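You operate a simulated robot arm through the tools that you are given. There is no shell and no other tool. Be economical: measure what you need, move in short steps, check, and stop when the job is done.

Carry out the task below with a simulated robot arm. There is one attempt and no reset: what you move stays moved.

JOB
Seal both stubs and both sockets of the dark block.
Fine: purple caps on the stubs, green plugs in the sockets, each of the size marked on the block; push all four down till they stop.

It is judged by the outcome, as a careful person would: the job done as asked, and still so three seconds after it is handed in. It fails if anything else is knocked over, pushed out of place, dropped, spilled or broken. A push-on lid holds only when it is set on centred and level and pressed home; a screw cap is set on level and turned clockwise until tight.

ROBOT AND FRAMES
A 7-joint arm with a two-finger parallel gripper on a trunk, on a base that drives. Base frame: it is fixed to the floor where the robot stands at the start and does not move with it; the origin is under the middle of the robot, x ahead of it, y to its left, z up; the surface under the hand at the start is at about z = 800. Lengths are in mm, angles in degrees, forces in N, time in s.
Its first joint turns from -166.0 to 166.0 degrees. Places, roughly: brass socket [700, -400, 900]; brass stub [700, 200, 900]; copper stub [700, -200, 900]. Payload 1.57 kg.
The TCP is the grasp point between the finger pads, 30 mm short of the fingertips. In the tool frame z runs along the fingers and y along their closing line. The gripper opens to 110 mm. The fingers are 24 mm wide and 12 mm thick; the gripper's body (48 by 112 mm) begins 78 mm behind the TCP.
Orientation is told as [roll, pitch, yaw] about the base's x, y, z axes, in that order, counted from this pose: with the fingers straight down and closing along the base's y, the tool's x points along the base's -x, its y along +y and its z along -z.

CONTROLS
- The arm moves only by the tool nudge_tool. Its argument "series" is a list of rows, each an object of numbers (a shift or turn left out is 0, a gripper value left out holds the last): "x", "y", "z": the shift along the tool's x, y, z in mm; "wx", "wy", "wz": the turn, a rotation vector about the tool's x, y, z in degrees. In form: [{"x": .., "y": .., "z": .., "wx": .., "wy": .., "wz": ..}, ...]. A call has 1 to 10 rows; each row is the pose to reach, as a shift and turn from the pose commanded when the call began, along the tool's axes at that moment. "grip" is the gripper command, from -1 (shut) to 1 (fully open), values between in proportion, set as the call begins (left out, the last holds). A row lasts 0.2 s, in which the tool goes at most 50 mm and 8.6 degrees; a call with a longer step from one row to the next is refused whole, and so is a gripper value outside its range. Where a pose cannot be reached the arm comes as near as it can. A force on the tool above 40 N (or 10 N above the force at the start of the call, whichever is more), or a blocked arm, ends the call early, and 0.2 s more pass. The fingers move at their own pace (about 108 mm/s each) and stop on an object; they squeeze with about 35 N. The grip force told is the motor's: it shows also when the fingers shut on nothing. Time passes only in rows, and 0.2 s behind the last, so rows that repeat a pose let the fingers close. The reply holds the time, the measured pose of the TCP, the force on the tool along the base axes, the opening and the grip force, in the units named above and with some noise, with the torque about the TCP (base axes, N m) and any sound that the robot's microphone picked up.
- Cameras (640 x 400 px; columns grow to the right, rows downward): "scene" is now at [481.6, 168.9, 1457.6]; the picture's right is [-0.71, -0.71, 0.00], its down [-0.64, 0.64, -0.43] and it looks along [0.31, -0.31, -0.90] (base axes); focal length 260 px, centre (320, 200). "wrist" rides on the gripper at [70, 16, -141] in the tool frame; the picture's right is [-0.23, 0.97, 0.00], its down [-0.86, -0.20, -0.48] and it looks along [-0.47, -0.11, 0.88] (tool axes); focal length 222 px, centre (320, 200). There is no depth. A picture from a camera that has moved, and an enlarged one, comes with that camera's place and axes in the base frame and with its lens. The place of the scene camera against the robot may be out by one fixed shift of up to 25 mm in any direction.
- snapshot(camera): a new picture of that camera. The clock stands still meanwhile.
- lift_body(by): slides the trunk up (or, below 0, down) by that many mm; the arm and the scene camera ride with it, the base frame stays. It gives what a move gives, with no picture.
- steer(legs): drives the robot by 1 to 6 legs, each [ahead, left, turn to the left] in mm, mm and degrees, along the robot's own axes; the way and the turn of a leg run together, so that a leg with both is an arc; at most 1500 mm and 180 degrees a leg. The arm and the cameras ride along, it lands a little off, and it stops where it bumps. It gives what a move gives.
- turn_head(pan, tilt): turns the head with the scene camera to pan (to the left, within 103 degrees either way) and tilt (down, from -29 to 69), counted from straight ahead of the robot. It gives what a move gives.
- enlarge(camera, box): a new picture of the part [left, top, right, bottom] of that camera's present view, enlarged. The clock stands still meanwhile.
- hand_in(): hands the job in; it is judged then, once.

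Go step by step. Nothing tells you exact positions but the pictures and the camera data: compare them with the known pose of the tool, close in by small moves and look again before you grip or let go. The budget is 120 turns and 90 pictures, counting those below and the enlarged ones. Unless the task says otherwise, let go and move clear before handing in, and close with one line.

The tools are called after "Call:" as a command line: name --argument value ..., lists and objects as JSON in quotes. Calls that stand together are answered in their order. nudge_tool: Moves the arm, as the interface text tells. Its arguments: {"type":"object","properties":{"series":{"type":"array","items":{"type":"object","properties":{"x":{"type":"number"},"y":{"type":"number"},"z":{"type":"number"},"wx":{"type":"number"},"wy":{"type":"number"},"wz":{"type":"number"}}}},"grip":{"type":"number"}},"required":["series"]} The other tools are called the same way: lift_body (by) slides the trunk up or down; steer (legs) drives the base; turn_head (pan, tilt) turns the head that bears the scene camera; snapshot (camera) takes a picture; enlarge (camera, box) takes an enlarged picture of a part of a camera's view; hand_in () hands the job in.

At the start:

```text
time_s: 0.0
tcp_pos: [512.8, -267.8, 1070.5]
orientation: [-0.1, 0.0, -0.1]
force: [-0.4, -0.2, -0.4]
ft_torque: [0.0, 0.03, -0.04]
width: 110.0
finger_force: 0.0
trunk travel left (down, up): [-525.0, 85.0]
robot x, y, heading: [-0.1, 0.8, 0.3]
head pan, tilt: [-44.9, 64.2]
```

scene: 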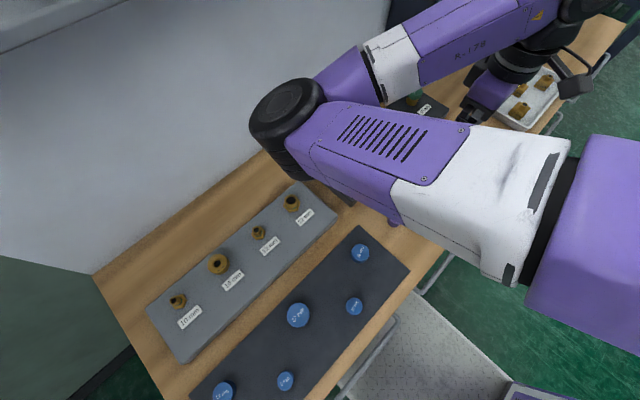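
wrist: 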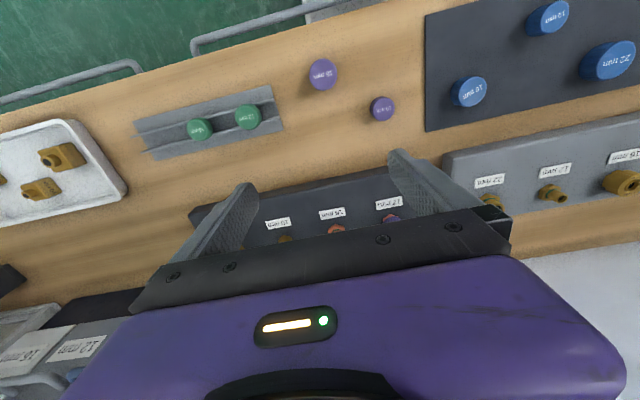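

The dark block lies beneath the hand, with purple caps and green plugs nearer the robot. I'll take enlarged views to read the labels.

Call:
enlarge --camera "wrist" --box '[120, 40, 440, 240]'

Call:
enlarge --camera "wrist" --box '[0, 100, 320, 400]'

```text
2.00 times, centred on (280, 140) of wrist
camera zoom: at [442.5, -251.2, 1213.6], right [0.23, 0.97, 0.0], down [0.86, -0.2, 0.48], along [0.47, -0.11, -0.88], focal length 444 px, centre (400, 320)
```

zoom: 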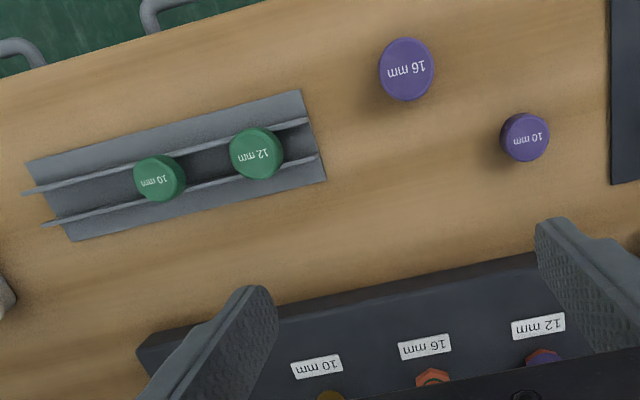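

```text
1.33 times, centred on (160, 250) of wrist
camera zoom: at [442.5, -251.2, 1213.6], right [0.23, 0.97, 0.0], down [0.86, -0.2, 0.48], along [0.47, -0.11, -0.88], focal length 296 px, centre (533, 133)
```

zoom: 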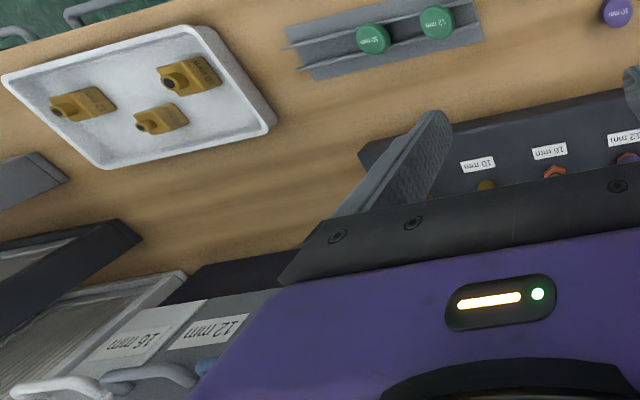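

I need to see the block and its surroundings; I'll pull the hand back and take another wrist picture.

Call:
nudge_tool --series '[{"x": 45}, {"x": 90}, {"x": 135}, {"x": 180}, {"x": 180}]'

Call:
snapshot --camera "wrist"

Call:
snapshot --camera "scene"

```text
time_s: 1.2
tcp_pos: [333.5, -277.8, 1071.6]
orientation: [0.1, 0.1, -0.1]
force: [0.0, 0.2, -0.2]
ft_torque: [-0.01, 0.05, 0.01]
width: 110.0
finger_force: 0.0
out of reach, approached as far as the arm can: row 3, 4, 5
trunk travel left (down, up): [-525.0, 85.0]
robot x, y, heading: [3.1, -0.6, -0.0]
head pan, tilt: [-44.9, 64.2]
```

```text
85 pictures are left
camera wrist: at [262.9, -263.0, 1215.3], right [0.23, 0.97, 0.0], down [0.86, -0.2, 0.48], along [0.47, -0.11, -0.88], focal length 222 px, centre (320, 200)
```

wrist: 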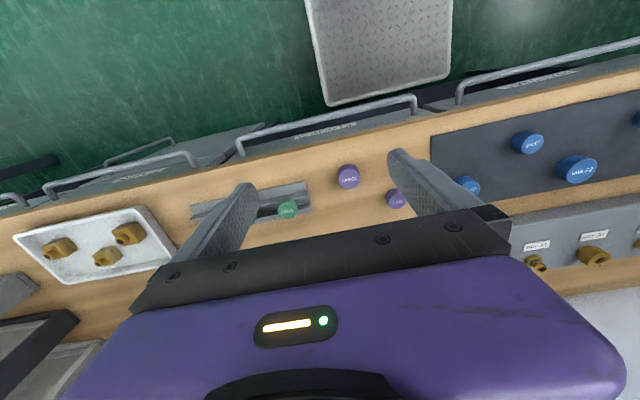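

```text
84 pictures are left
camera scene: at [481.6, 168.8, 1457.6], right [-0.71, -0.71, 0.0], down [-0.64, 0.64, -0.43], along [0.31, -0.31, -0.9], focal length 260 px, centre (320, 200)
```

scene: 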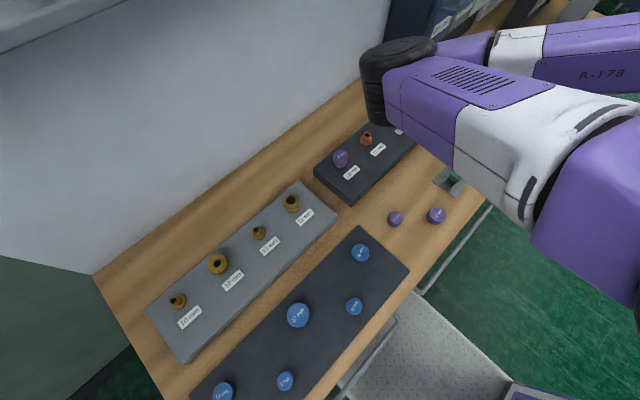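

I'm moving the hand forward, so the wrist camera can see the dark block.

Call:
nudge_tool --series '[{"x": -45}, {"x": -90}, {"x": -135}, {"x": -180}, {"x": -225}, {"x": -270}, {"x": -310}, {"x": -310}]'

Call:
snapshot --camera "wrist"

```text
time_s: 3.0
tcp_pos: [643.4, -278.0, 1068.1]
orientation: [-0.1, 0.0, -0.1]
force: [0.4, 0.2, 0.0]
ft_torque: [0.01, -0.02, -0.03]
width: 110.4
finger_force: 0.1
trunk travel left (down, up): [-525.0, 85.0]
robot x, y, heading: [-5.7, 5.3, 0.2]
head pan, tilt: [-44.9, 64.2]
```

```text
83 pictures are left
camera wrist: at [572.3, -262.2, 1210.7], right [0.23, 0.97, 0.0], down [0.86, -0.2, 0.48], along [0.47, -0.11, -0.88], focal length 222 px, centre (320, 200)
```

wrist: 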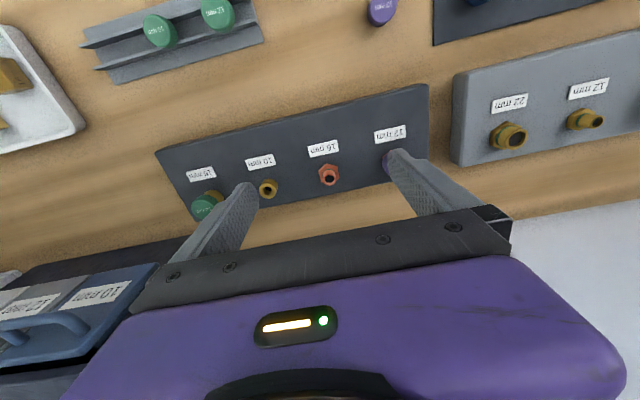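

The block has four positions, two of them apparently with something on already. I'll enlarge them.

Call:
enlarge --camera "wrist" --box '[150, 120, 310, 220]'

Call:
enlarge --camera "wrist" --box '[280, 90, 440, 190]'

Call:
enlarge --camera "scene" --box '[280, 60, 480, 260]'

```text
4.00 times, centred on (230, 170) of wrist
camera zoom: at [572.3, -262.2, 1210.7], right [0.23, 0.97, 0.0], down [0.86, -0.2, 0.48], along [0.47, -0.11, -0.88], focal length 888 px, centre (680, 320)
```

zoom: 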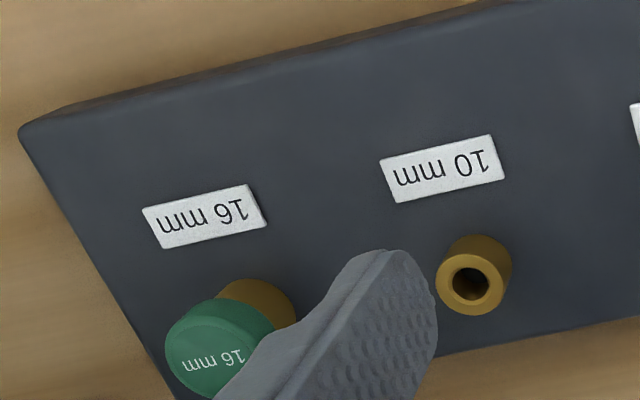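

```text
4.00 times, centred on (360, 140) of wrist
camera zoom: at [572.3, -262.2, 1210.7], right [0.23, 0.97, 0.0], down [0.86, -0.2, 0.48], along [0.47, -0.11, -0.88], focal length 888 px, centre (160, 440)
```

zoom: 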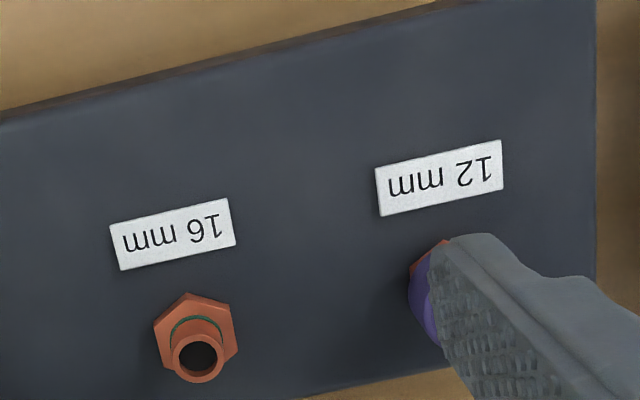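

```text
2.00 times, centred on (380, 160) of scene
camera zoom: at [481.6, 169.0, 1457.6], right [-0.71, -0.71, 0.0], down [-0.64, 0.64, -0.43], along [0.31, -0.31, -0.9], focal length 521 px, centre (200, 280)
```

zoom: 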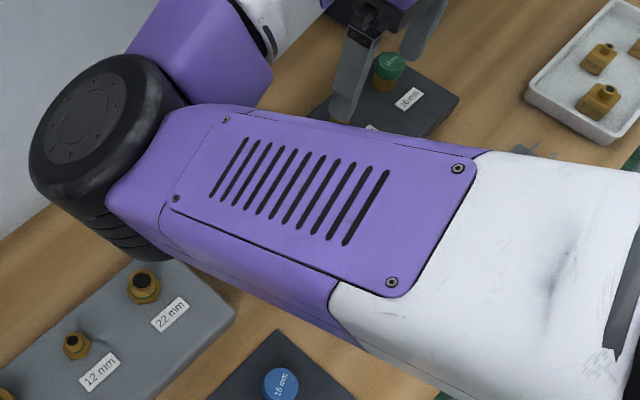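

The block has a 16 mm green plug and a purple cap already in place (to be checked later), and an empty 10 mm socket and empty 16 mm stub. I take the 16 mm purple cap to be at about (437, -247, 820), and I go above it.

Call:
nudge_tool --series '[{"x": 45, "y": 7}, {"x": 90, "y": 14}, {"x": 135, "y": 21}, {"x": 180, "y": 31, "z": 20}, {"x": 206, "y": 31, "z": 60}, {"x": 206, "y": 31, "z": 100}, {"x": 206, "y": 31, "z": 138}, {"x": 206, "y": 31, "z": 138}]'

Call:
snapshot --camera "wrist"

Call:
enlarge --camera "scene" --box '[280, 60, 480, 260]'

```text
refused: row 4 steps farther than a row can; nothing moved
```

```text
79 pictures are left
camera wrist: at [572.3, -262.2, 1210.7], right [0.23, 0.97, 0.0], down [0.86, -0.2, 0.48], along [0.47, -0.11, -0.88], focal length 222 px, centre (320, 200)
```

wrist: 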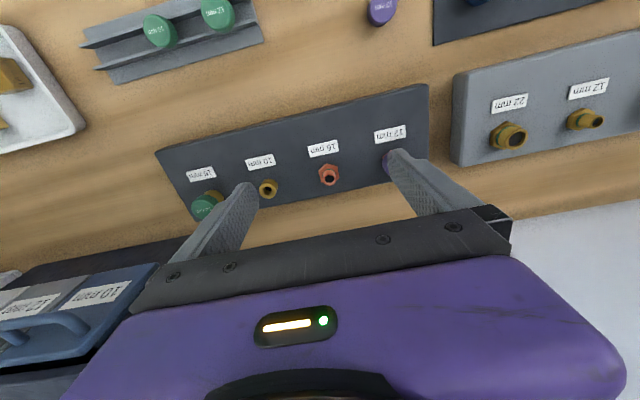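

```text
2.00 times, centred on (380, 160) of scene
camera zoom: at [481.6, 169.0, 1457.6], right [-0.71, -0.71, 0.0], down [-0.64, 0.64, -0.43], along [0.31, -0.31, -0.9], focal length 521 px, centre (200, 280)
```

zoom: 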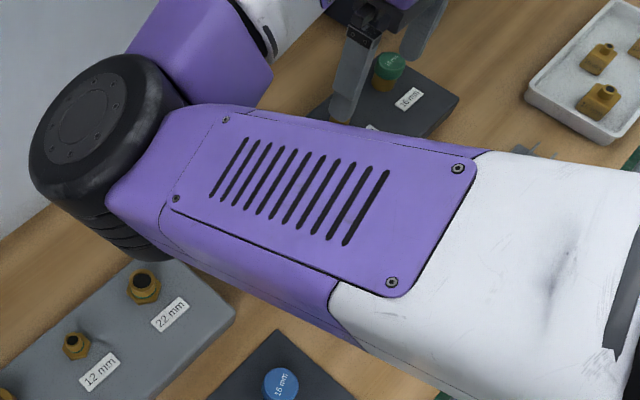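

One row was too long, so nothing moved. I'll repeat the move to the purple cap with shorter steps.

Call:
nudge_tool --series '[{"x": 45, "y": 7}, {"x": 90, "y": 14}, {"x": 135, "y": 21}, {"x": 175, "y": 31, "z": 15}, {"x": 200, "y": 31, "z": 50}, {"x": 206, "y": 31, "z": 95}, {"x": 206, "y": 31, "z": 138}, {"x": 206, "y": 31, "z": 138}]'

Call:
snapshot --camera "wrist"

Call:
enlarge --camera "scene" --box '[280, 60, 480, 260]'

```text
time_s: 4.8
tcp_pos: [439.6, -246.6, 934.2]
orientation: [0.0, -0.1, 0.0]
force: [0.0, -0.8, 0.6]
ft_torque: [-0.03, 0.0, 0.0]
width: 110.1
finger_force: 0.1
trunk travel left (down, up): [-525.0, 85.0]
robot x, y, heading: [-0.6, 1.3, -0.0]
head pan, tilt: [-44.9, 64.2]
```

```text
77 pictures are left
camera wrist: at [368.1, -231.4, 1076.9], right [0.23, 0.97, 0.0], down [0.85, -0.2, 0.48], along [0.47, -0.11, -0.88], focal length 222 px, centre (320, 200)
```

wrist: 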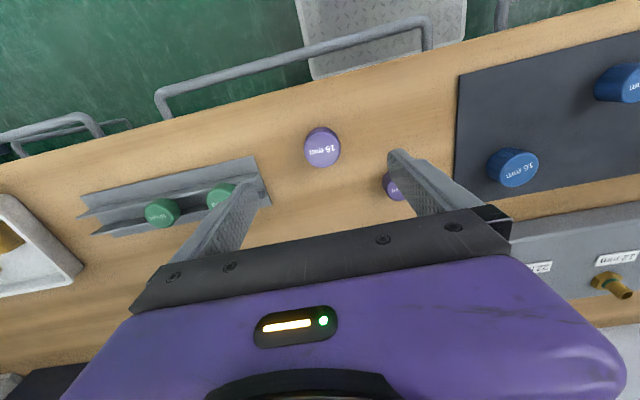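

```text
2.00 times, centred on (380, 160) of scene
camera zoom: at [481.6, 168.8, 1457.6], right [-0.71, -0.71, 0.0], down [-0.64, 0.64, -0.43], along [0.31, -0.31, -0.9], focal length 521 px, centre (200, 280)
```

zoom: 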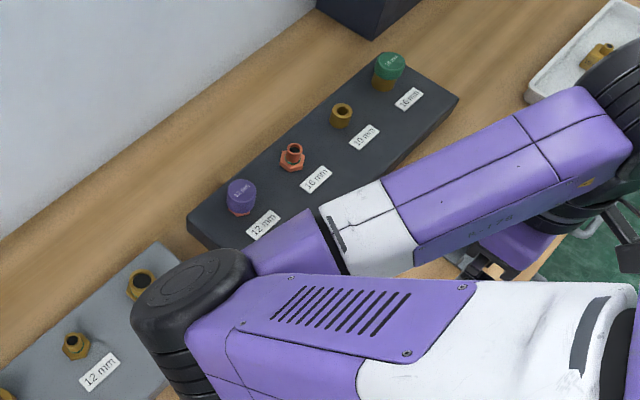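

The cap is almost under the TCP. I'll zoom in on it and on the block from the scene camera.

Call:
enlarge --camera "wrist" --box '[270, 110, 370, 180]'

Call:
enlarge --camera "scene" --box '[370, 70, 500, 175]'

```text
5.71 times, centred on (320, 145) of wrist
camera zoom: at [368.1, -231.4, 1076.9], right [0.23, 0.97, 0.0], down [0.85, -0.2, 0.48], along [0.47, -0.11, -0.88], focal length 1269 px, centre (320, 514)
```

zoom: 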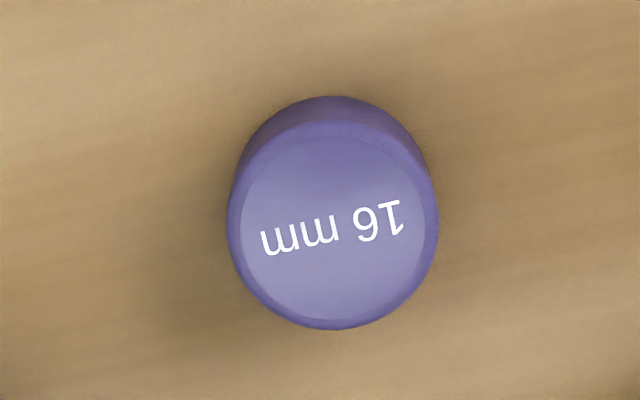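

```text
3.81 times, centred on (435, 122) of scene
camera zoom: at [481.6, 168.8, 1457.6], right [-0.71, -0.71, 0.0], down [-0.64, 0.64, -0.43], along [0.31, -0.31, -0.9], focal length 992 px, centre (-118, 495)
```

zoom: 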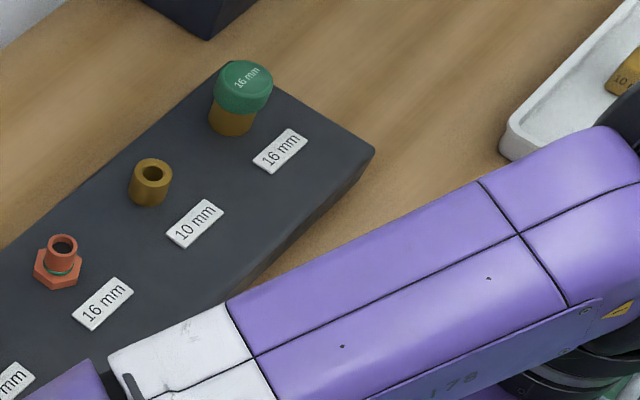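

The cap is centred to within 2 mm sideways. I'll descend to it and check before gripping.

Call:
nudge_tool --series '[{"y": 2, "z": 40}, {"y": 2, "z": 75}, {"y": 2, "z": 97}, {"y": 2, "z": 97}]'

Call:
snapshot --camera "wrist"

```text
time_s: 5.8
tcp_pos: [438.6, -245.5, 836.9]
orientation: [0.0, 0.0, 0.0]
force: [-0.1, 1.1, 0.1]
ft_torque: [0.01, 0.0, 0.0]
width: 109.8
finger_force: 0.1
trunk travel left (down, up): [-525.0, 85.0]
robot x, y, heading: [0.2, -2.5, -0.1]
head pan, tilt: [-44.9, 64.2]
```

```text
73 pictures are left
camera wrist: at [369.3, -229.8, 980.4], right [0.23, 0.97, 0.0], down [0.86, -0.2, 0.48], along [0.47, -0.11, -0.88], focal length 222 px, centre (320, 200)
```

wrist: 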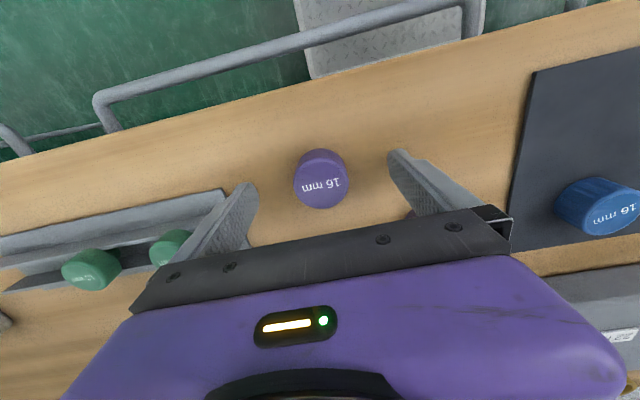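

Cap sits between the pads. Closing the gripper.

Call:
nudge_tool --series '[{"z": 0}, {"z": 0}, {"z": 0}]' --grip -1

Call:
nudge_tool --series '[{"z": -40}, {"z": -80}, {"z": -120}, {"z": -120}]'

Call:
snapshot --camera "wrist"

```text
time_s: 6.6
tcp_pos: [440.1, -245.2, 836.4]
orientation: [0.1, 0.1, 0.1]
force: [-0.8, 0.0, 1.7]
ft_torque: [-0.03, -0.01, 0.01]
width: 41.9
finger_force: 34.9
trunk travel left (down, up): [-525.0, 85.0]
robot x, y, heading: [1.5, 0.6, 0.0]
head pan, tilt: [-44.9, 64.2]
```

```text
time_s: 7.6
tcp_pos: [439.2, -247.8, 955.7]
orientation: [0.0, 0.0, 0.0]
force: [-0.7, -0.1, -0.8]
ft_torque: [-0.01, 0.0, 0.02]
width: 41.8
finger_force: 35.0
trunk travel left (down, up): [-525.0, 85.0]
robot x, y, heading: [3.7, -0.5, 0.2]
head pan, tilt: [-44.9, 64.2]
```

```text
72 pictures are left
camera wrist: at [368.5, -231.7, 1097.7], right [0.23, 0.97, 0.0], down [0.86, -0.2, 0.48], along [0.47, -0.11, -0.88], focal length 222 px, centre (320, 200)
```

wrist: 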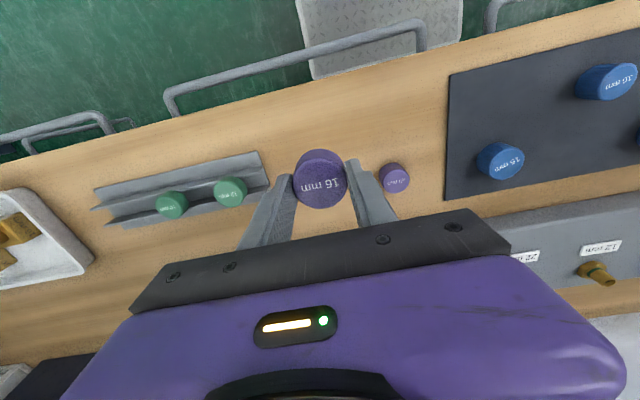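

The 16 mm cap is held level. I'll carry it toward the block, stopping a bit to the side of the 16 mm stub so that I can measure the stub.

Call:
nudge_tool --series '[{"z": -30}, {"x": -48, "z": -30}, {"x": -96, "z": -30}, {"x": -144, "z": -30}, {"x": -192, "y": 5, "z": -30}, {"x": -240, "y": 10, "z": -30}, {"x": -276, "y": 18, "z": -30}, {"x": -276, "y": 18, "z": -30}]'

Call:
snapshot --camera "wrist"

Call:
enlarge --camera "wrist" --box '[230, 100, 390, 200]'

```text
time_s: 9.4
tcp_pos: [717.4, -228.2, 984.4]
orientation: [0.0, -0.1, -0.1]
force: [-0.6, -0.8, 0.6]
ft_torque: [-0.01, 0.0, 0.02]
width: 41.9
finger_force: 35.1
trunk travel left (down, up): [-525.0, 85.0]
robot x, y, heading: [-4.7, 4.6, -0.1]
head pan, tilt: [-44.9, 64.2]
```

```text
71 pictures are left
camera wrist: at [646.3, -211.7, 1127.5], right [0.23, 0.97, 0.0], down [0.86, -0.2, 0.48], along [0.47, -0.11, -0.88], focal length 222 px, centre (320, 200)
```

wrist: 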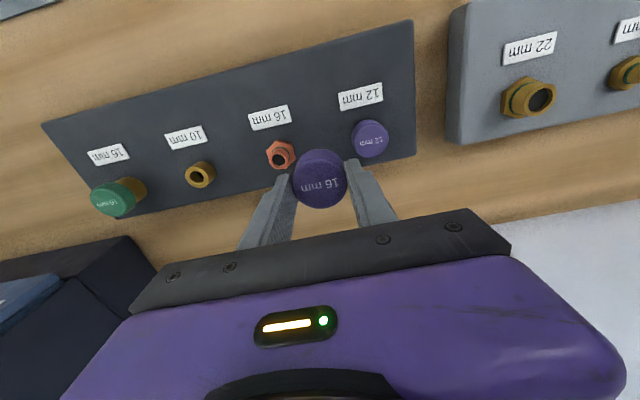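

```text
4.00 times, centred on (310, 150) of wrist
camera zoom: at [646.3, -211.7, 1127.5], right [0.23, 0.97, 0.0], down [0.86, -0.2, 0.48], along [0.47, -0.11, -0.88], focal length 888 px, centre (360, 400)
```

zoom: 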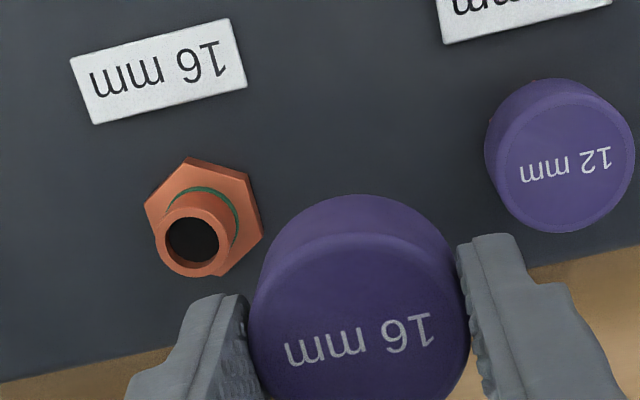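

I triangulate the stub tip to about (717.5, -279.8, 873). I'm moving the cap over it, leaving about 15 mm of clearance.

Call:
nudge_tool --series '[{"y": -26}, {"y": -51.5}, {"y": -51.5, "z": 30}, {"y": -51.5, "z": 58}, {"y": -51.5, "z": 58}]'

Call:
enlarge --camera "wrist" --box '[220, 80, 420, 220]'

Call:
snapshot --camera "scene"

```text
time_s: 10.6
tcp_pos: [711.7, -278.9, 927.6]
orientation: [0.0, 0.0, 0.0]
force: [-0.6, 0.8, 0.1]
ft_torque: [0.0, 0.0, -0.03]
width: 41.4
finger_force: 34.8
trunk travel left (down, up): [-525.0, 85.0]
robot x, y, heading: [1.5, 2.5, 0.1]
head pan, tilt: [-44.9, 64.2]
```

```text
2.86 times, centred on (320, 150) of wrist
camera zoom: at [641.4, -263.3, 1069.9], right [0.23, 0.97, 0.0], down [0.85, -0.2, 0.48], along [0.47, -0.11, -0.88], focal length 635 px, centre (320, 343)
```

zoom: 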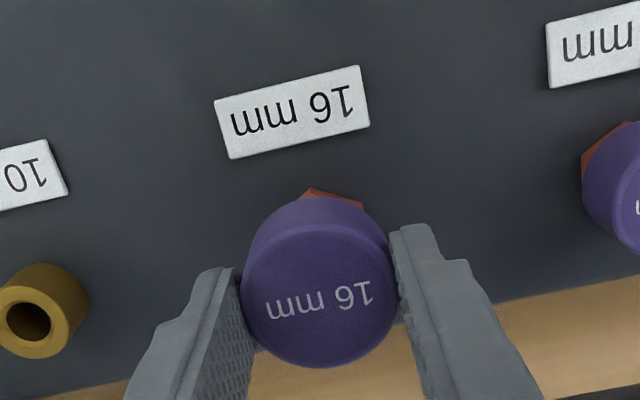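

```text
68 pictures are left
camera scene: at [481.6, 168.8, 1457.6], right [-0.71, -0.71, 0.0], down [-0.64, 0.64, -0.43], along [0.31, -0.31, -0.9], focal length 260 px, centre (320, 200)
```

scene: 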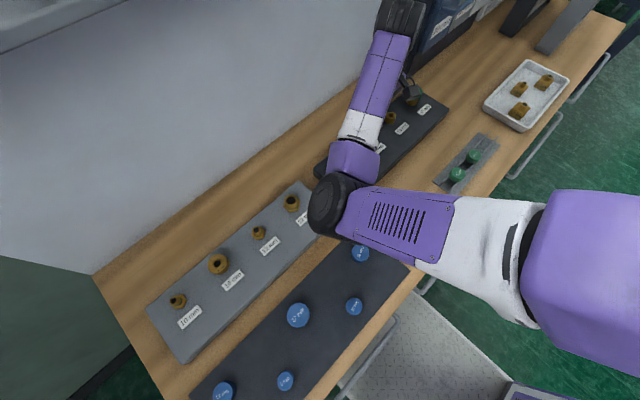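

The descent drifted the tool about 6 mm back in x: the measured pose and the label both say so. I'll correct this while still above the stub and check again.

Call:
nudge_tool --series '[{"x": -6, "y": -1}, {"x": -6, "y": -1}, {"x": -6, "y": -1}]'

Call:
enlarge --camera "wrist" --box '[220, 80, 420, 220]'

```text
time_s: 11.4
tcp_pos: [721.0, -279.3, 927.5]
orientation: [0.1, 0.1, 0.0]
force: [-0.6, -0.4, 0.0]
ft_torque: [0.02, 0.01, 0.01]
width: 41.8
finger_force: 35.1
trunk travel left (down, up): [-525.0, 85.0]
robot x, y, heading: [1.7, 0.5, -0.0]
head pan, tilt: [-44.9, 64.2]
```

```text
2.86 times, centred on (320, 150) of wrist
camera zoom: at [648.5, -264.0, 1069.7], right [0.23, 0.97, 0.0], down [0.86, -0.2, 0.48], along [0.47, -0.11, -0.88], focal length 635 px, centre (320, 343)
```

zoom: 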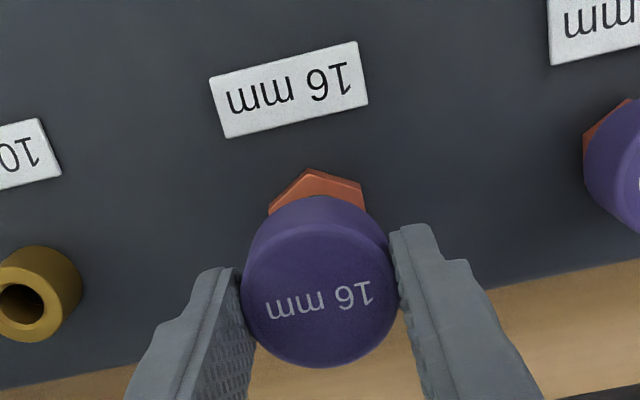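

Aligned within about 1 mm. I'll descend to just above the tip and check the alignment again.

Call:
nudge_tool --series '[{"z": 8}, {"z": 14}, {"z": 14}, {"z": 14}]'

Call:
enlarge --camera "wrist" --box '[220, 80, 420, 220]'

```text
time_s: 12.4
tcp_pos: [721.0, -280.3, 914.1]
orientation: [0.0, 0.0, -0.1]
force: [0.5, 0.5, -0.5]
ft_torque: [0.02, 0.03, -0.01]
width: 41.9
finger_force: 34.9
trunk travel left (down, up): [-525.0, 85.0]
robot x, y, heading: [-2.4, -0.4, 0.0]
head pan, tilt: [-44.9, 64.2]
```

```text
2.86 times, centred on (320, 150) of wrist
camera zoom: at [649.6, -264.2, 1055.6], right [0.23, 0.97, 0.0], down [0.86, -0.2, 0.48], along [0.47, -0.11, -0.88], focal length 635 px, centre (320, 343)
```

zoom: 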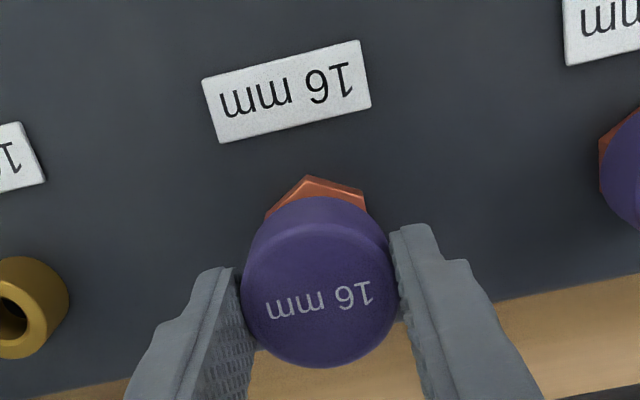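

Nearly on. I'll trim x by 1 mm and lower gently until contact.

Call:
nudge_tool --series '[{"x": 1, "y": -0.5}, {"x": 1, "y": -0.5, "z": 3}, {"x": 1, "y": -0.5, "z": 6}, {"x": 1, "y": -0.5, "z": 9}, {"x": 1, "y": -0.5, "z": 12}, {"x": 1, "y": -0.5, "z": 12}]'

Call:
enlarge --camera "wrist" --box '[220, 80, 420, 220]'

```text
time_s: 13.8
tcp_pos: [719.9, -280.7, 901.3]
orientation: [0.0, 0.0, 0.0]
force: [2.6, 3.3, 0.7]
ft_torque: [0.1, -0.09, -0.03]
width: 41.7
finger_force: 34.6
trunk travel left (down, up): [-525.0, 85.0]
robot x, y, heading: [0.4, 1.1, -0.2]
head pan, tilt: [-44.9, 64.2]
```

```text
2.86 times, centred on (320, 150) of wrist
camera zoom: at [648.8, -265.1, 1043.4], right [0.23, 0.97, 0.0], down [0.86, -0.2, 0.48], along [0.47, -0.11, -0.88], focal length 635 px, centre (320, 343)
```

zoom: 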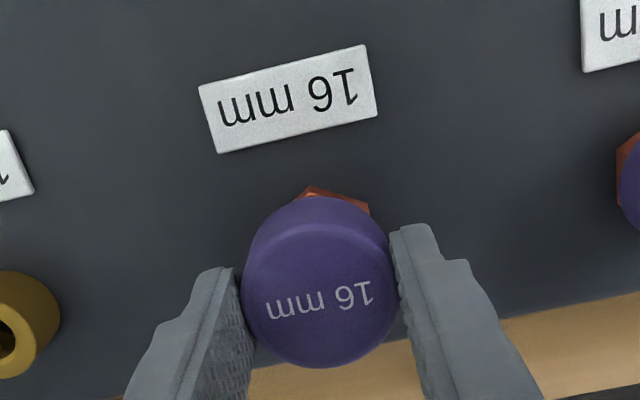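

The cap is over the stub tip with only small side forces. I continue down until it stops.

Call:
nudge_tool --series '[{"x": -0.5, "y": 0.5, "z": 2}, {"x": -0.5, "y": 0.5, "z": 4}, {"x": -0.5, "y": 0.5, "z": 6}, {"x": -0.5, "y": 0.5, "z": 8}, {"x": -0.5, "y": 0.5, "z": 10}, {"x": -0.5, "y": 0.5, "z": 12}, {"x": -0.5, "y": 0.5, "z": 14}, {"x": -0.5, "y": 0.5, "z": 16}]'

Call:
enlarge --camera "wrist" --box '[220, 80, 420, 220]'

```text
time_s: 15.6
tcp_pos: [719.8, -279.6, 888.8]
orientation: [0.0, -0.1, -0.1]
force: [-14.7, 15.3, 16.5]
ft_torque: [0.49, 0.59, 0.03]
width: 41.8
finger_force: 35.0
trunk travel left (down, up): [-525.0, 85.0]
robot x, y, heading: [-3.9, 0.7, -0.0]
head pan, tilt: [-44.9, 64.2]
```

```text
2.86 times, centred on (320, 150) of wrist
camera zoom: at [649.2, -264.1, 1030.2], right [0.23, 0.97, 0.0], down [0.86, -0.2, 0.48], along [0.47, -0.11, -0.88], focal length 635 px, centre (320, 343)
```

zoom: 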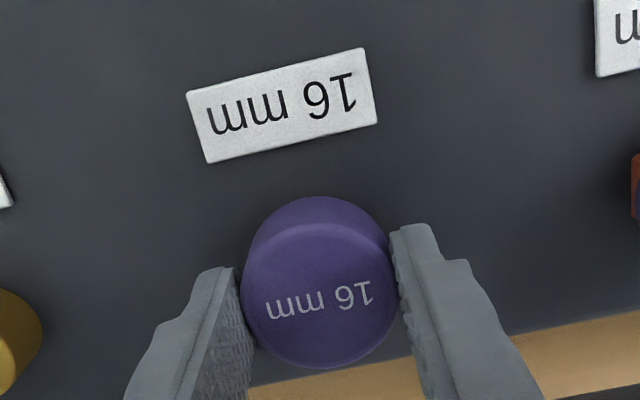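

There is firm resistance. I'll let go, back off upward and look at how it sits.

Call:
nudge_tool --series '[{"z": 0}, {"z": 0}, {"z": 0}]' --grip 0.2

Call:
nudge_tool --series '[{"z": -30}, {"z": -60}, {"z": -85}, {"z": -85}]'

Call:
snapshot --camera "wrist"

Call:
enlarge --camera "wrist" --box '[240, 80, 440, 220]'

```text
time_s: 16.4
tcp_pos: [720.3, -280.5, 886.0]
orientation: [-0.1, -0.1, 0.0]
force: [0.1, 0.3, 1.0]
ft_torque: [0.01, 0.01, 0.0]
width: 65.8
finger_force: 0.2
trunk travel left (down, up): [-525.0, 85.0]
robot x, y, heading: [1.3, -0.0, -0.1]
head pan, tilt: [-44.9, 64.2]
```

```text
time_s: 17.4
tcp_pos: [719.6, -279.9, 973.0]
orientation: [0.0, 0.0, 0.0]
force: [0.3, 0.2, -0.2]
ft_torque: [-0.03, -0.04, -0.03]
width: 66.1
finger_force: 0.0
trunk travel left (down, up): [-525.0, 85.0]
robot x, y, heading: [-1.1, -1.7, 0.2]
head pan, tilt: [-44.9, 64.2]
```

```text
63 pictures are left
camera wrist: at [649.5, -263.0, 1115.3], right [0.23, 0.97, 0.0], down [0.86, -0.2, 0.48], along [0.47, -0.11, -0.88], focal length 222 px, centre (320, 200)
```

wrist: 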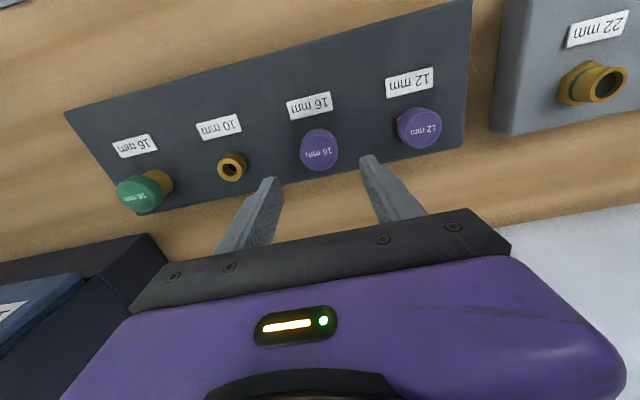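

```text
2.86 times, centred on (340, 150) of wrist
camera zoom: at [649.5, -263.0, 1115.3], right [0.23, 0.97, 0.0], down [0.86, -0.2, 0.48], along [0.47, -0.11, -0.88], focal length 635 px, centre (263, 343)
```

zoom: 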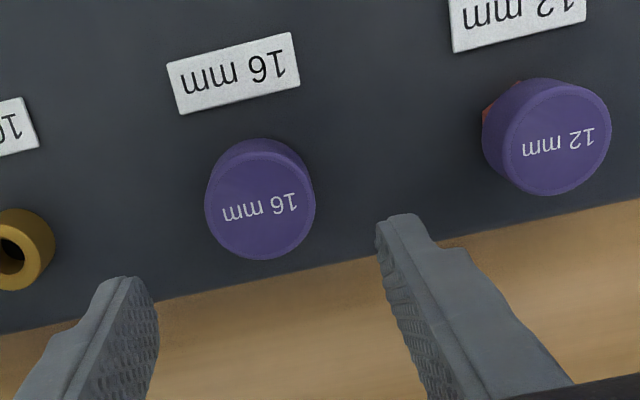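

The 16 mm cap sits low and level. The 12 mm cap beside it seems to sit higher, with its hex visible. Now I press the 16 mm cap down with the closed fingers.

Call:
nudge_tool --series '[{"x": 1, "y": -1}, {"x": 1, "y": -1, "z": 30}, {"x": 1, "y": -1, "z": 55}, {"x": 1, "y": -1, "z": 55}]' --grip -1

Call:
nudge_tool --series '[{"z": 3}, {"z": 6}, {"z": 9}, {"z": 12}, {"z": 15}, {"z": 18}, {"z": 21}, {"z": 24}, {"z": 27}, {"z": 30}]'

```text
time_s: 18.4
tcp_pos: [719.6, -279.8, 915.7]
orientation: [-0.1, 0.0, 0.1]
force: [-0.4, -1.1, -0.1]
ft_torque: [-0.03, 0.03, 0.02]
width: 0.0
finger_force: 21.7
trunk travel left (down, up): [-525.0, 85.0]
robot x, y, heading: [-0.6, 5.2, 0.2]
head pan, tilt: [-44.9, 64.2]
```

```text
time_s: 19.6
tcp_pos: [718.9, -281.6, 905.5]
orientation: [-0.2, -0.2, -0.1]
force: [-8.1, 3.9, 21.2]
ft_torque: [0.16, 0.28, -0.02]
width: 0.2
finger_force: 21.5
trunk travel left (down, up): [-525.0, 85.0]
robot x, y, heading: [-1.3, -2.1, 0.1]
head pan, tilt: [-44.9, 64.2]
stopped in row 5: the force on the tool passed its limit at 45 N (the readings are from after the stop); the commanded pose is now the measured one
```

It stopped at 45 N. I press again to see whether it gives further.

Call:
nudge_tool --series '[{"z": 1}, {"z": 2}, {"z": 3}, {"z": 4}, {"z": 5}, {"z": 6}, {"z": 8}, {"z": 10}]'

Call:
nudge_tool --series '[{"z": 1}, {"z": 2}, {"z": 3}, {"z": 4}, {"z": 5}, {"z": 6}, {"z": 8}, {"z": 10}]'

```text
time_s: 20.1
tcp_pos: [719.8, -281.3, 906.0]
orientation: [-0.3, -0.2, -0.2]
force: [-8.3, 6.1, 21.2]
ft_torque: [0.13, 0.28, -0.03]
width: 0.1
finger_force: 20.9
trunk travel left (down, up): [-525.0, 85.0]
robot x, y, heading: [0.5, -1.1, -0.2]
head pan, tilt: [-44.9, 64.2]
stopped in row 2: the force on the tool passed its limit at 42 N (the readings are from after the stop); the commanded pose is now the measured one
```

```text
time_s: 20.8
tcp_pos: [720.1, -281.8, 904.6]
orientation: [-0.4, -0.3, -0.3]
force: [-8.5, 4.6, 19.1]
ft_torque: [0.13, 0.35, -0.03]
width: 0.0
finger_force: 21.8
trunk travel left (down, up): [-525.0, 85.0]
robot x, y, heading: [-0.6, 1.4, 0.1]
head pan, tilt: [-44.9, 64.2]
stopped in row 3: the force on the tool passed its limit at 43 N (the readings are from after the stop); the commanded pose is now the measured one
```

It gives no further. I raise the hand and look at this cap and at the 12 mm one.

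Call:
nudge_tool --series '[{"z": -30}, {"z": -70}, {"z": -110, "y": 30}, {"z": -110, "y": 60}, {"z": -110, "y": 60}]'

Call:
enlarge --camera "wrist" --box '[220, 80, 420, 220]'

```text
time_s: 21.9
tcp_pos: [719.6, -222.4, 1010.4]
orientation: [-0.3, -0.3, -0.3]
force: [-0.5, -0.8, -0.1]
ft_torque: [-0.02, -0.01, 0.02]
width: 0.3
finger_force: 21.5
trunk travel left (down, up): [-525.0, 85.0]
robot x, y, heading: [-0.2, -0.9, -0.0]
head pan, tilt: [-44.9, 64.2]
```

```text
2.86 times, centred on (320, 150) of wrist
camera zoom: at [648.0, -206.5, 1152.4], right [0.23, 0.97, 0.0], down [0.85, -0.2, 0.48], along [0.47, -0.12, -0.88], focal length 635 px, centre (320, 343)
```

zoom: 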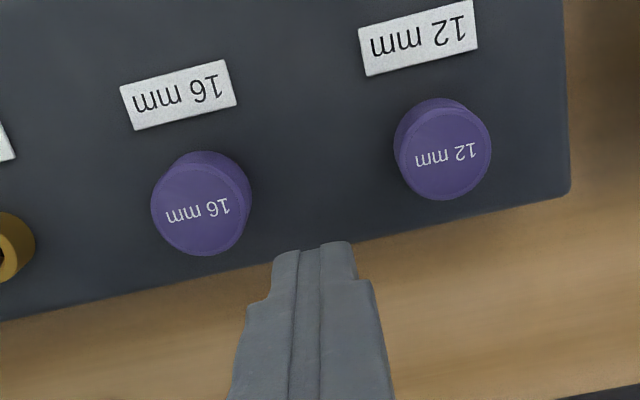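

Both purple caps look similarly level. I'll go over the 12 mm cap (about (716.5, -169.5)) and press it home too.

Call:
nudge_tool --series '[{"x": 2, "y": 30, "wx": -0.3, "wy": 0.3, "wz": -0.3}, {"x": 2, "y": 53, "z": 20, "wx": -0.3, "wy": 0.3, "wz": -0.3}, {"x": 2, "y": 53, "z": 60, "wx": -0.3, "wy": 0.3, "wz": -0.3}, {"x": 2, "y": 53, "z": 85, "wx": -0.3, "wy": 0.3, "wz": -0.3}, {"x": 2, "y": 53, "z": 85, "wx": -0.3, "wy": 0.3, "wz": -0.3}]'

Call:
enlarge --camera "wrist" --box '[220, 80, 420, 220]'

```text
time_s: 23.1
tcp_pos: [722.4, -168.1, 929.7]
orientation: [-0.1, 0.0, 0.0]
force: [0.4, -0.3, -0.7]
ft_torque: [-0.03, 0.02, 0.01]
width: 0.1
finger_force: 21.4
trunk travel left (down, up): [-525.0, 85.0]
robot x, y, heading: [-0.0, 2.8, -0.2]
head pan, tilt: [-44.9, 64.2]
```

```text
2.86 times, centred on (320, 150) of wrist
camera zoom: at [651.9, -152.7, 1071.9], right [0.23, 0.97, 0.0], down [0.86, -0.2, 0.48], along [0.47, -0.11, -0.88], focal length 635 px, centre (320, 343)
```

zoom: 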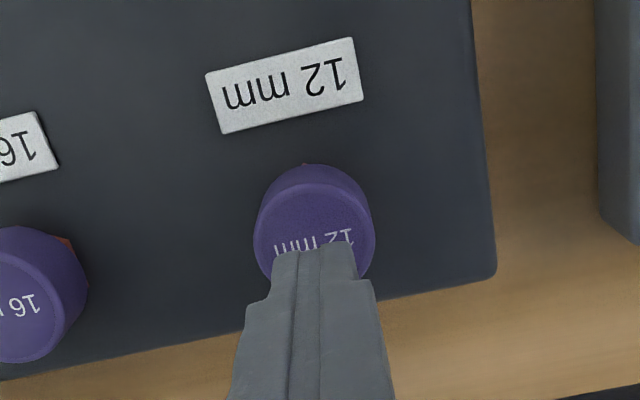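

The tool is about 4 mm too far in x; I'll correct and press down.

Call:
nudge_tool --series '[{"x": 4, "y": -1}, {"x": 4, "y": -1, "z": 10}, {"x": 4, "y": -1, "z": 14}, {"x": 4, "y": -1, "z": 17}, {"x": 4, "y": -1, "z": 20}, {"x": 4, "y": -1, "z": 23}, {"x": 4, "y": -1, "z": 26}, {"x": 4, "y": -1, "z": 29}, {"x": 4, "y": -1, "z": 32}, {"x": 4, "y": -1, "z": 35}]'

Call:
nudge_tool --series '[{"z": 1}, {"z": 2}, {"z": 3}, {"z": 4}, {"z": 5}, {"z": 6}, {"z": 8}, {"z": 10}]'

```text
time_s: 24.9
tcp_pos: [715.0, -169.6, 904.6]
orientation: [-0.2, -0.3, 0.1]
force: [-8.7, 2.0, 24.3]
ft_torque: [0.05, 0.33, 0.03]
width: 0.0
finger_force: 21.3
trunk travel left (down, up): [-525.0, 85.0]
robot x, y, heading: [1.6, -2.5, 0.0]
head pan, tilt: [-44.9, 64.2]
stopped in row 8: the force on the tool passed its limit at 45 N (the readings are from after the stop); the commanded pose is now the measured one
```

```text
time_s: 25.4
tcp_pos: [716.3, -170.9, 904.8]
orientation: [-0.4, -0.1, 0.0]
force: [-8.8, 2.7, 21.7]
ft_torque: [0.05, 0.27, 0.04]
width: 0.2
finger_force: 20.8
trunk travel left (down, up): [-525.0, 85.0]
robot x, y, heading: [-2.3, -0.7, -0.2]
head pan, tilt: [-44.9, 64.2]
stopped in row 2: the force on the tool passed its limit at 43 N (the readings are from after the stop); the commanded pose is now the measured one
```

Both purple caps stop at the same height (TCP 904.7), so both are home. Now I go to the green 10 mm plug in the rack at about (467, -457, 841).

Call:
nudge_tool --series '[{"z": -40}, {"z": -80}, {"z": -100, "x": 20, "y": -20}, {"z": -100, "x": 50, "y": -55}, {"z": -100, "x": 80, "y": -90}, {"z": -100, "x": 112, "y": -125}, {"z": -100, "x": 142, "y": -160}, {"z": -100, "x": 174, "y": -195}, {"z": -100, "x": 204, "y": -230}, {"z": -100, "x": 234, "y": -265}]' --grip 0.2

Call:
nudge_tool --series '[{"x": 13, "y": -20, "wx": -0.3, "wy": 0.1}, {"x": 13, "y": -20, "wx": -0.3, "wy": 0.1}]'

Call:
snapshot --camera "wrist"

Call:
snapshot --camera "scene"

```text
time_s: 27.6
tcp_pos: [480.7, -434.0, 1004.7]
orientation: [-0.2, -0.2, 0.0]
force: [-0.5, 0.6, 0.5]
ft_torque: [-0.04, 0.05, 0.01]
width: 66.0
finger_force: 0.1
trunk travel left (down, up): [-525.0, 85.0]
robot x, y, heading: [-1.1, -1.3, 0.2]
head pan, tilt: [-44.9, 64.2]
```

```text
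time_s: 28.2
tcp_pos: [466.4, -453.6, 1004.4]
orientation: [0.0, -0.2, -0.2]
force: [0.4, -0.1, 1.1]
ft_torque: [-0.01, -0.02, 0.02]
width: 66.1
finger_force: 0.0
trunk travel left (down, up): [-525.0, 85.0]
robot x, y, heading: [-1.5, -0.8, -0.1]
head pan, tilt: [-44.9, 64.2]
```

```text
59 pictures are left
camera wrist: at [395.6, -437.8, 1146.8], right [0.23, 0.97, 0.0], down [0.85, -0.2, 0.48], along [0.47, -0.11, -0.88], focal length 222 px, centre (320, 200)
```

wrist: 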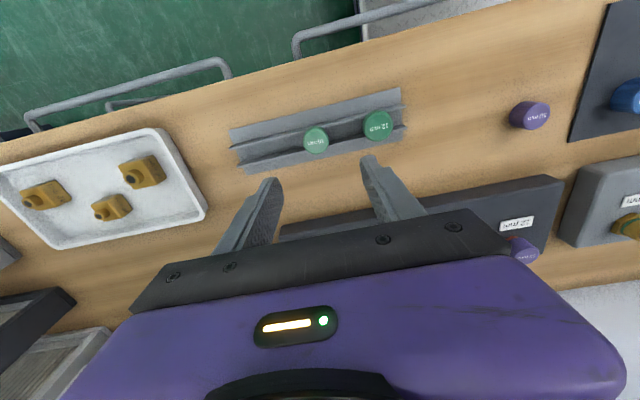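

```text
58 pictures are left
camera scene: at [481.1, 169.0, 1457.6], right [-0.71, -0.71, 0.0], down [-0.64, 0.64, -0.43], along [0.31, -0.31, -0.9], focal length 260 px, centre (320, 200)
```

scene: 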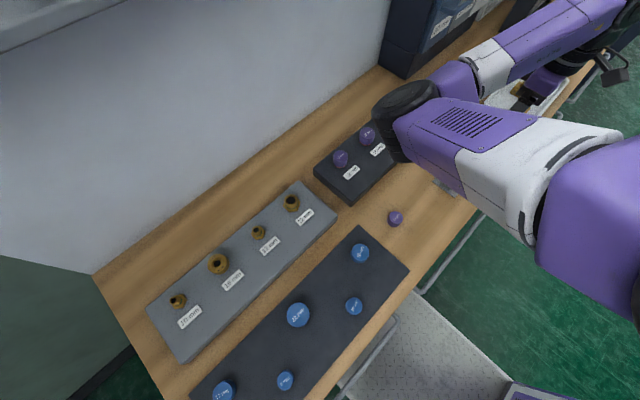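

I'll zoom in on the rack and on the two fitted caps.

Call:
enlarge --camera "wrist" --box '[220, 70, 420, 190]'

Call:
enlarge --camera "scene" --box '[310, 110, 400, 200]'

```text
3.20 times, centred on (320, 130) of wrist
camera zoom: at [395.6, -437.8, 1146.8], right [0.23, 0.97, 0.0], down [0.85, -0.2, 0.48], along [0.47, -0.11, -0.88], focal length 711 px, centre (320, 424)
```

zoom: 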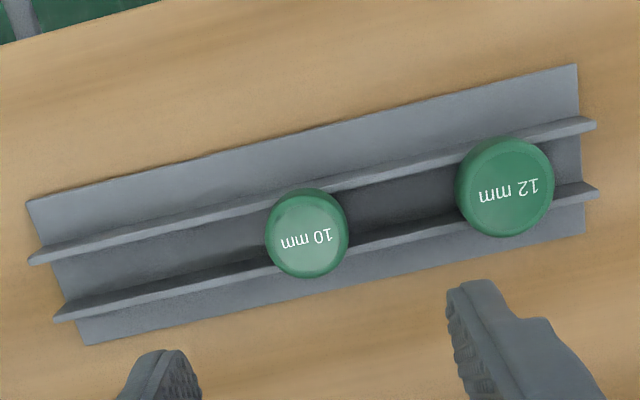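

```text
4.44 times, centred on (355, 155) of scene
camera zoom: at [481.1, 169.0, 1457.6], right [-0.71, -0.71, 0.0], down [-0.64, 0.64, -0.43], along [0.31, -0.31, -0.9], focal length 1158 px, centre (164, 400)
```

zoom: 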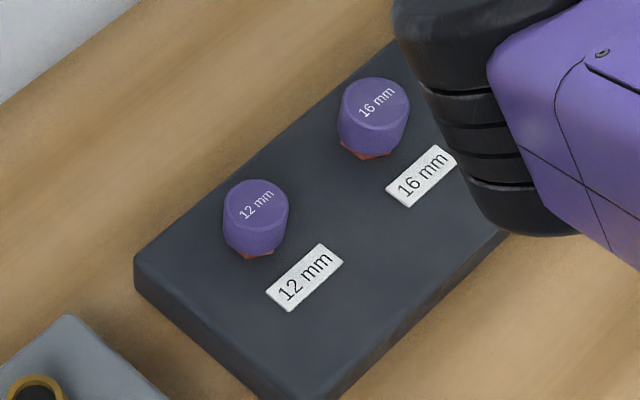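

Both caps sit level on their hexes. Now I move to the 10 mm plug, lowering to a closer view.

Call:
nudge_tool --series '[{"x": -2, "y": -7, "z": 30}, {"x": -2, "y": -7, "z": 70}, {"x": -2, "y": -7, "z": 105}, {"x": -2, "y": -7, "z": 105}]'

Call:
enlarge --camera "wrist" --box '[220, 90, 420, 230]'

```text
time_s: 29.2
tcp_pos: [470.6, -460.8, 899.2]
orientation: [0.0, -0.1, -0.1]
force: [0.2, 0.3, -0.7]
ft_torque: [0.02, -0.02, 0.0]
width: 66.0
finger_force: 0.0
trunk travel left (down, up): [-525.0, 85.0]
robot x, y, heading: [-0.6, 1.0, 0.1]
head pan, tilt: [-44.9, 64.2]
```

```text
2.86 times, centred on (320, 160) of wrist
camera zoom: at [399.6, -445.6, 1042.0], right [0.23, 0.97, 0.0], down [0.85, -0.2, 0.48], along [0.47, -0.11, -0.88], focal length 635 px, centre (320, 314)
```

zoom: 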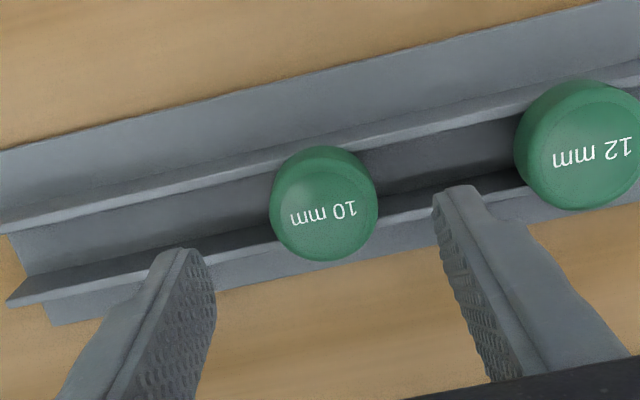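

The rail tops are at about z=828 and the plug head runs from 828 to about 846. I'll descend so the fingertips stay just above the rails (TCP about 863), then look.

Call:
nudge_tool --series '[{"x": 1, "y": 1.5, "z": 15}, {"x": 1, "y": 1.5, "z": 30}, {"x": 1, "y": 1.5, "z": 36}, {"x": 1, "y": 1.5, "z": 36}]'

Call:
enlarge --camera "wrist" --box '[220, 110, 420, 250]'

```text
time_s: 30.2
tcp_pos: [469.6, -460.3, 862.7]
orientation: [0.1, -0.2, -0.2]
force: [-0.5, -0.3, 1.1]
ft_torque: [0.03, -0.01, 0.05]
width: 66.2
finger_force: 0.1
trunk travel left (down, up): [-525.0, 85.0]
robot x, y, heading: [0.8, 4.0, -0.4]
head pan, tilt: [-44.9, 64.2]
```

```text
2.86 times, centred on (320, 180) of wrist
camera zoom: at [399.0, -444.0, 1005.5], right [0.23, 0.97, 0.0], down [0.85, -0.2, 0.48], along [0.47, -0.11, -0.88], focal length 635 px, centre (320, 257)
```

zoom: 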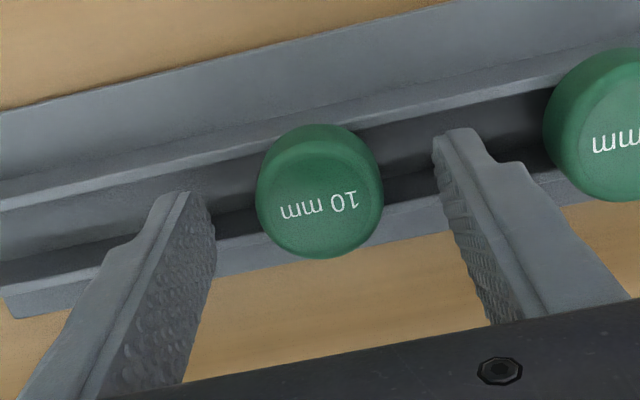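

Well centred. Closing on the plug, then lifting.

Call:
nudge_tool --series '[{"z": 0}, {"z": 0}, {"z": 0}]' --grip -1

Call:
nudge_tool --series '[{"z": -20}, {"z": -60}, {"z": -100}, {"z": -130}, {"z": -130}]'

Call:
snapshot --camera "wrist"

```text
time_s: 31.0
tcp_pos: [469.8, -460.1, 862.7]
orientation: [0.1, -0.2, -0.1]
force: [0.1, 0.0, -0.6]
ft_torque: [0.01, -0.01, 0.0]
width: 32.3
finger_force: 35.4
trunk travel left (down, up): [-525.0, 85.0]
robot x, y, heading: [-3.0, -2.6, -0.0]
head pan, tilt: [-44.9, 64.2]
```

```text
time_s: 32.2
tcp_pos: [469.3, -459.1, 992.9]
orientation: [0.1, -0.1, -0.1]
force: [-0.6, 0.1, -0.1]
ft_torque: [0.01, 0.01, 0.0]
width: 31.6
finger_force: 35.6
trunk travel left (down, up): [-525.0, 85.0]
robot x, y, heading: [-0.5, 1.3, -0.2]
head pan, tilt: [-44.9, 64.2]
```

```text
53 pictures are left
camera wrist: at [397.2, -443.1, 1135.0], right [0.23, 0.97, 0.0], down [0.85, -0.2, 0.48], along [0.47, -0.11, -0.88], focal length 222 px, centre (320, 200)
```

wrist: 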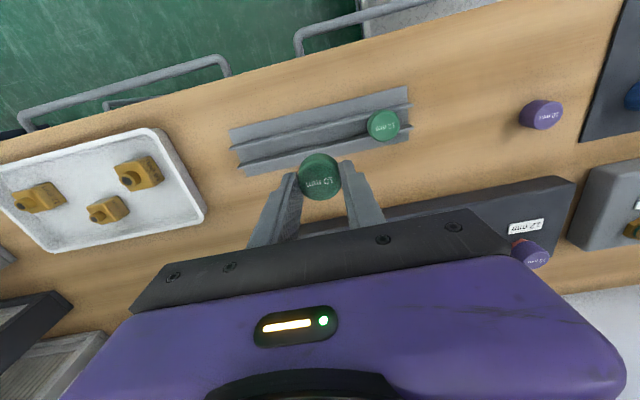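

The plug is held. I zoom in to learn exactly where it sits in the fingers.

Call:
enlarge --camera "wrist" --box '[270, 140, 370, 210]'

```text
5.71 times, centred on (320, 175) of wrist
camera zoom: at [397.2, -443.1, 1135.0], right [0.23, 0.97, 0.0], down [0.85, -0.2, 0.48], along [0.47, -0.11, -0.88], focal length 1269 px, centre (320, 343)
```

zoom: 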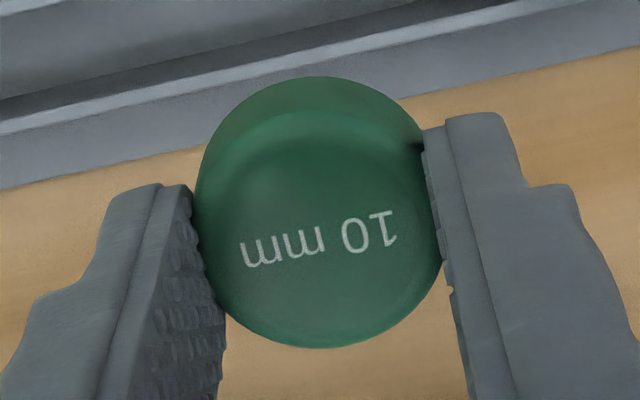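

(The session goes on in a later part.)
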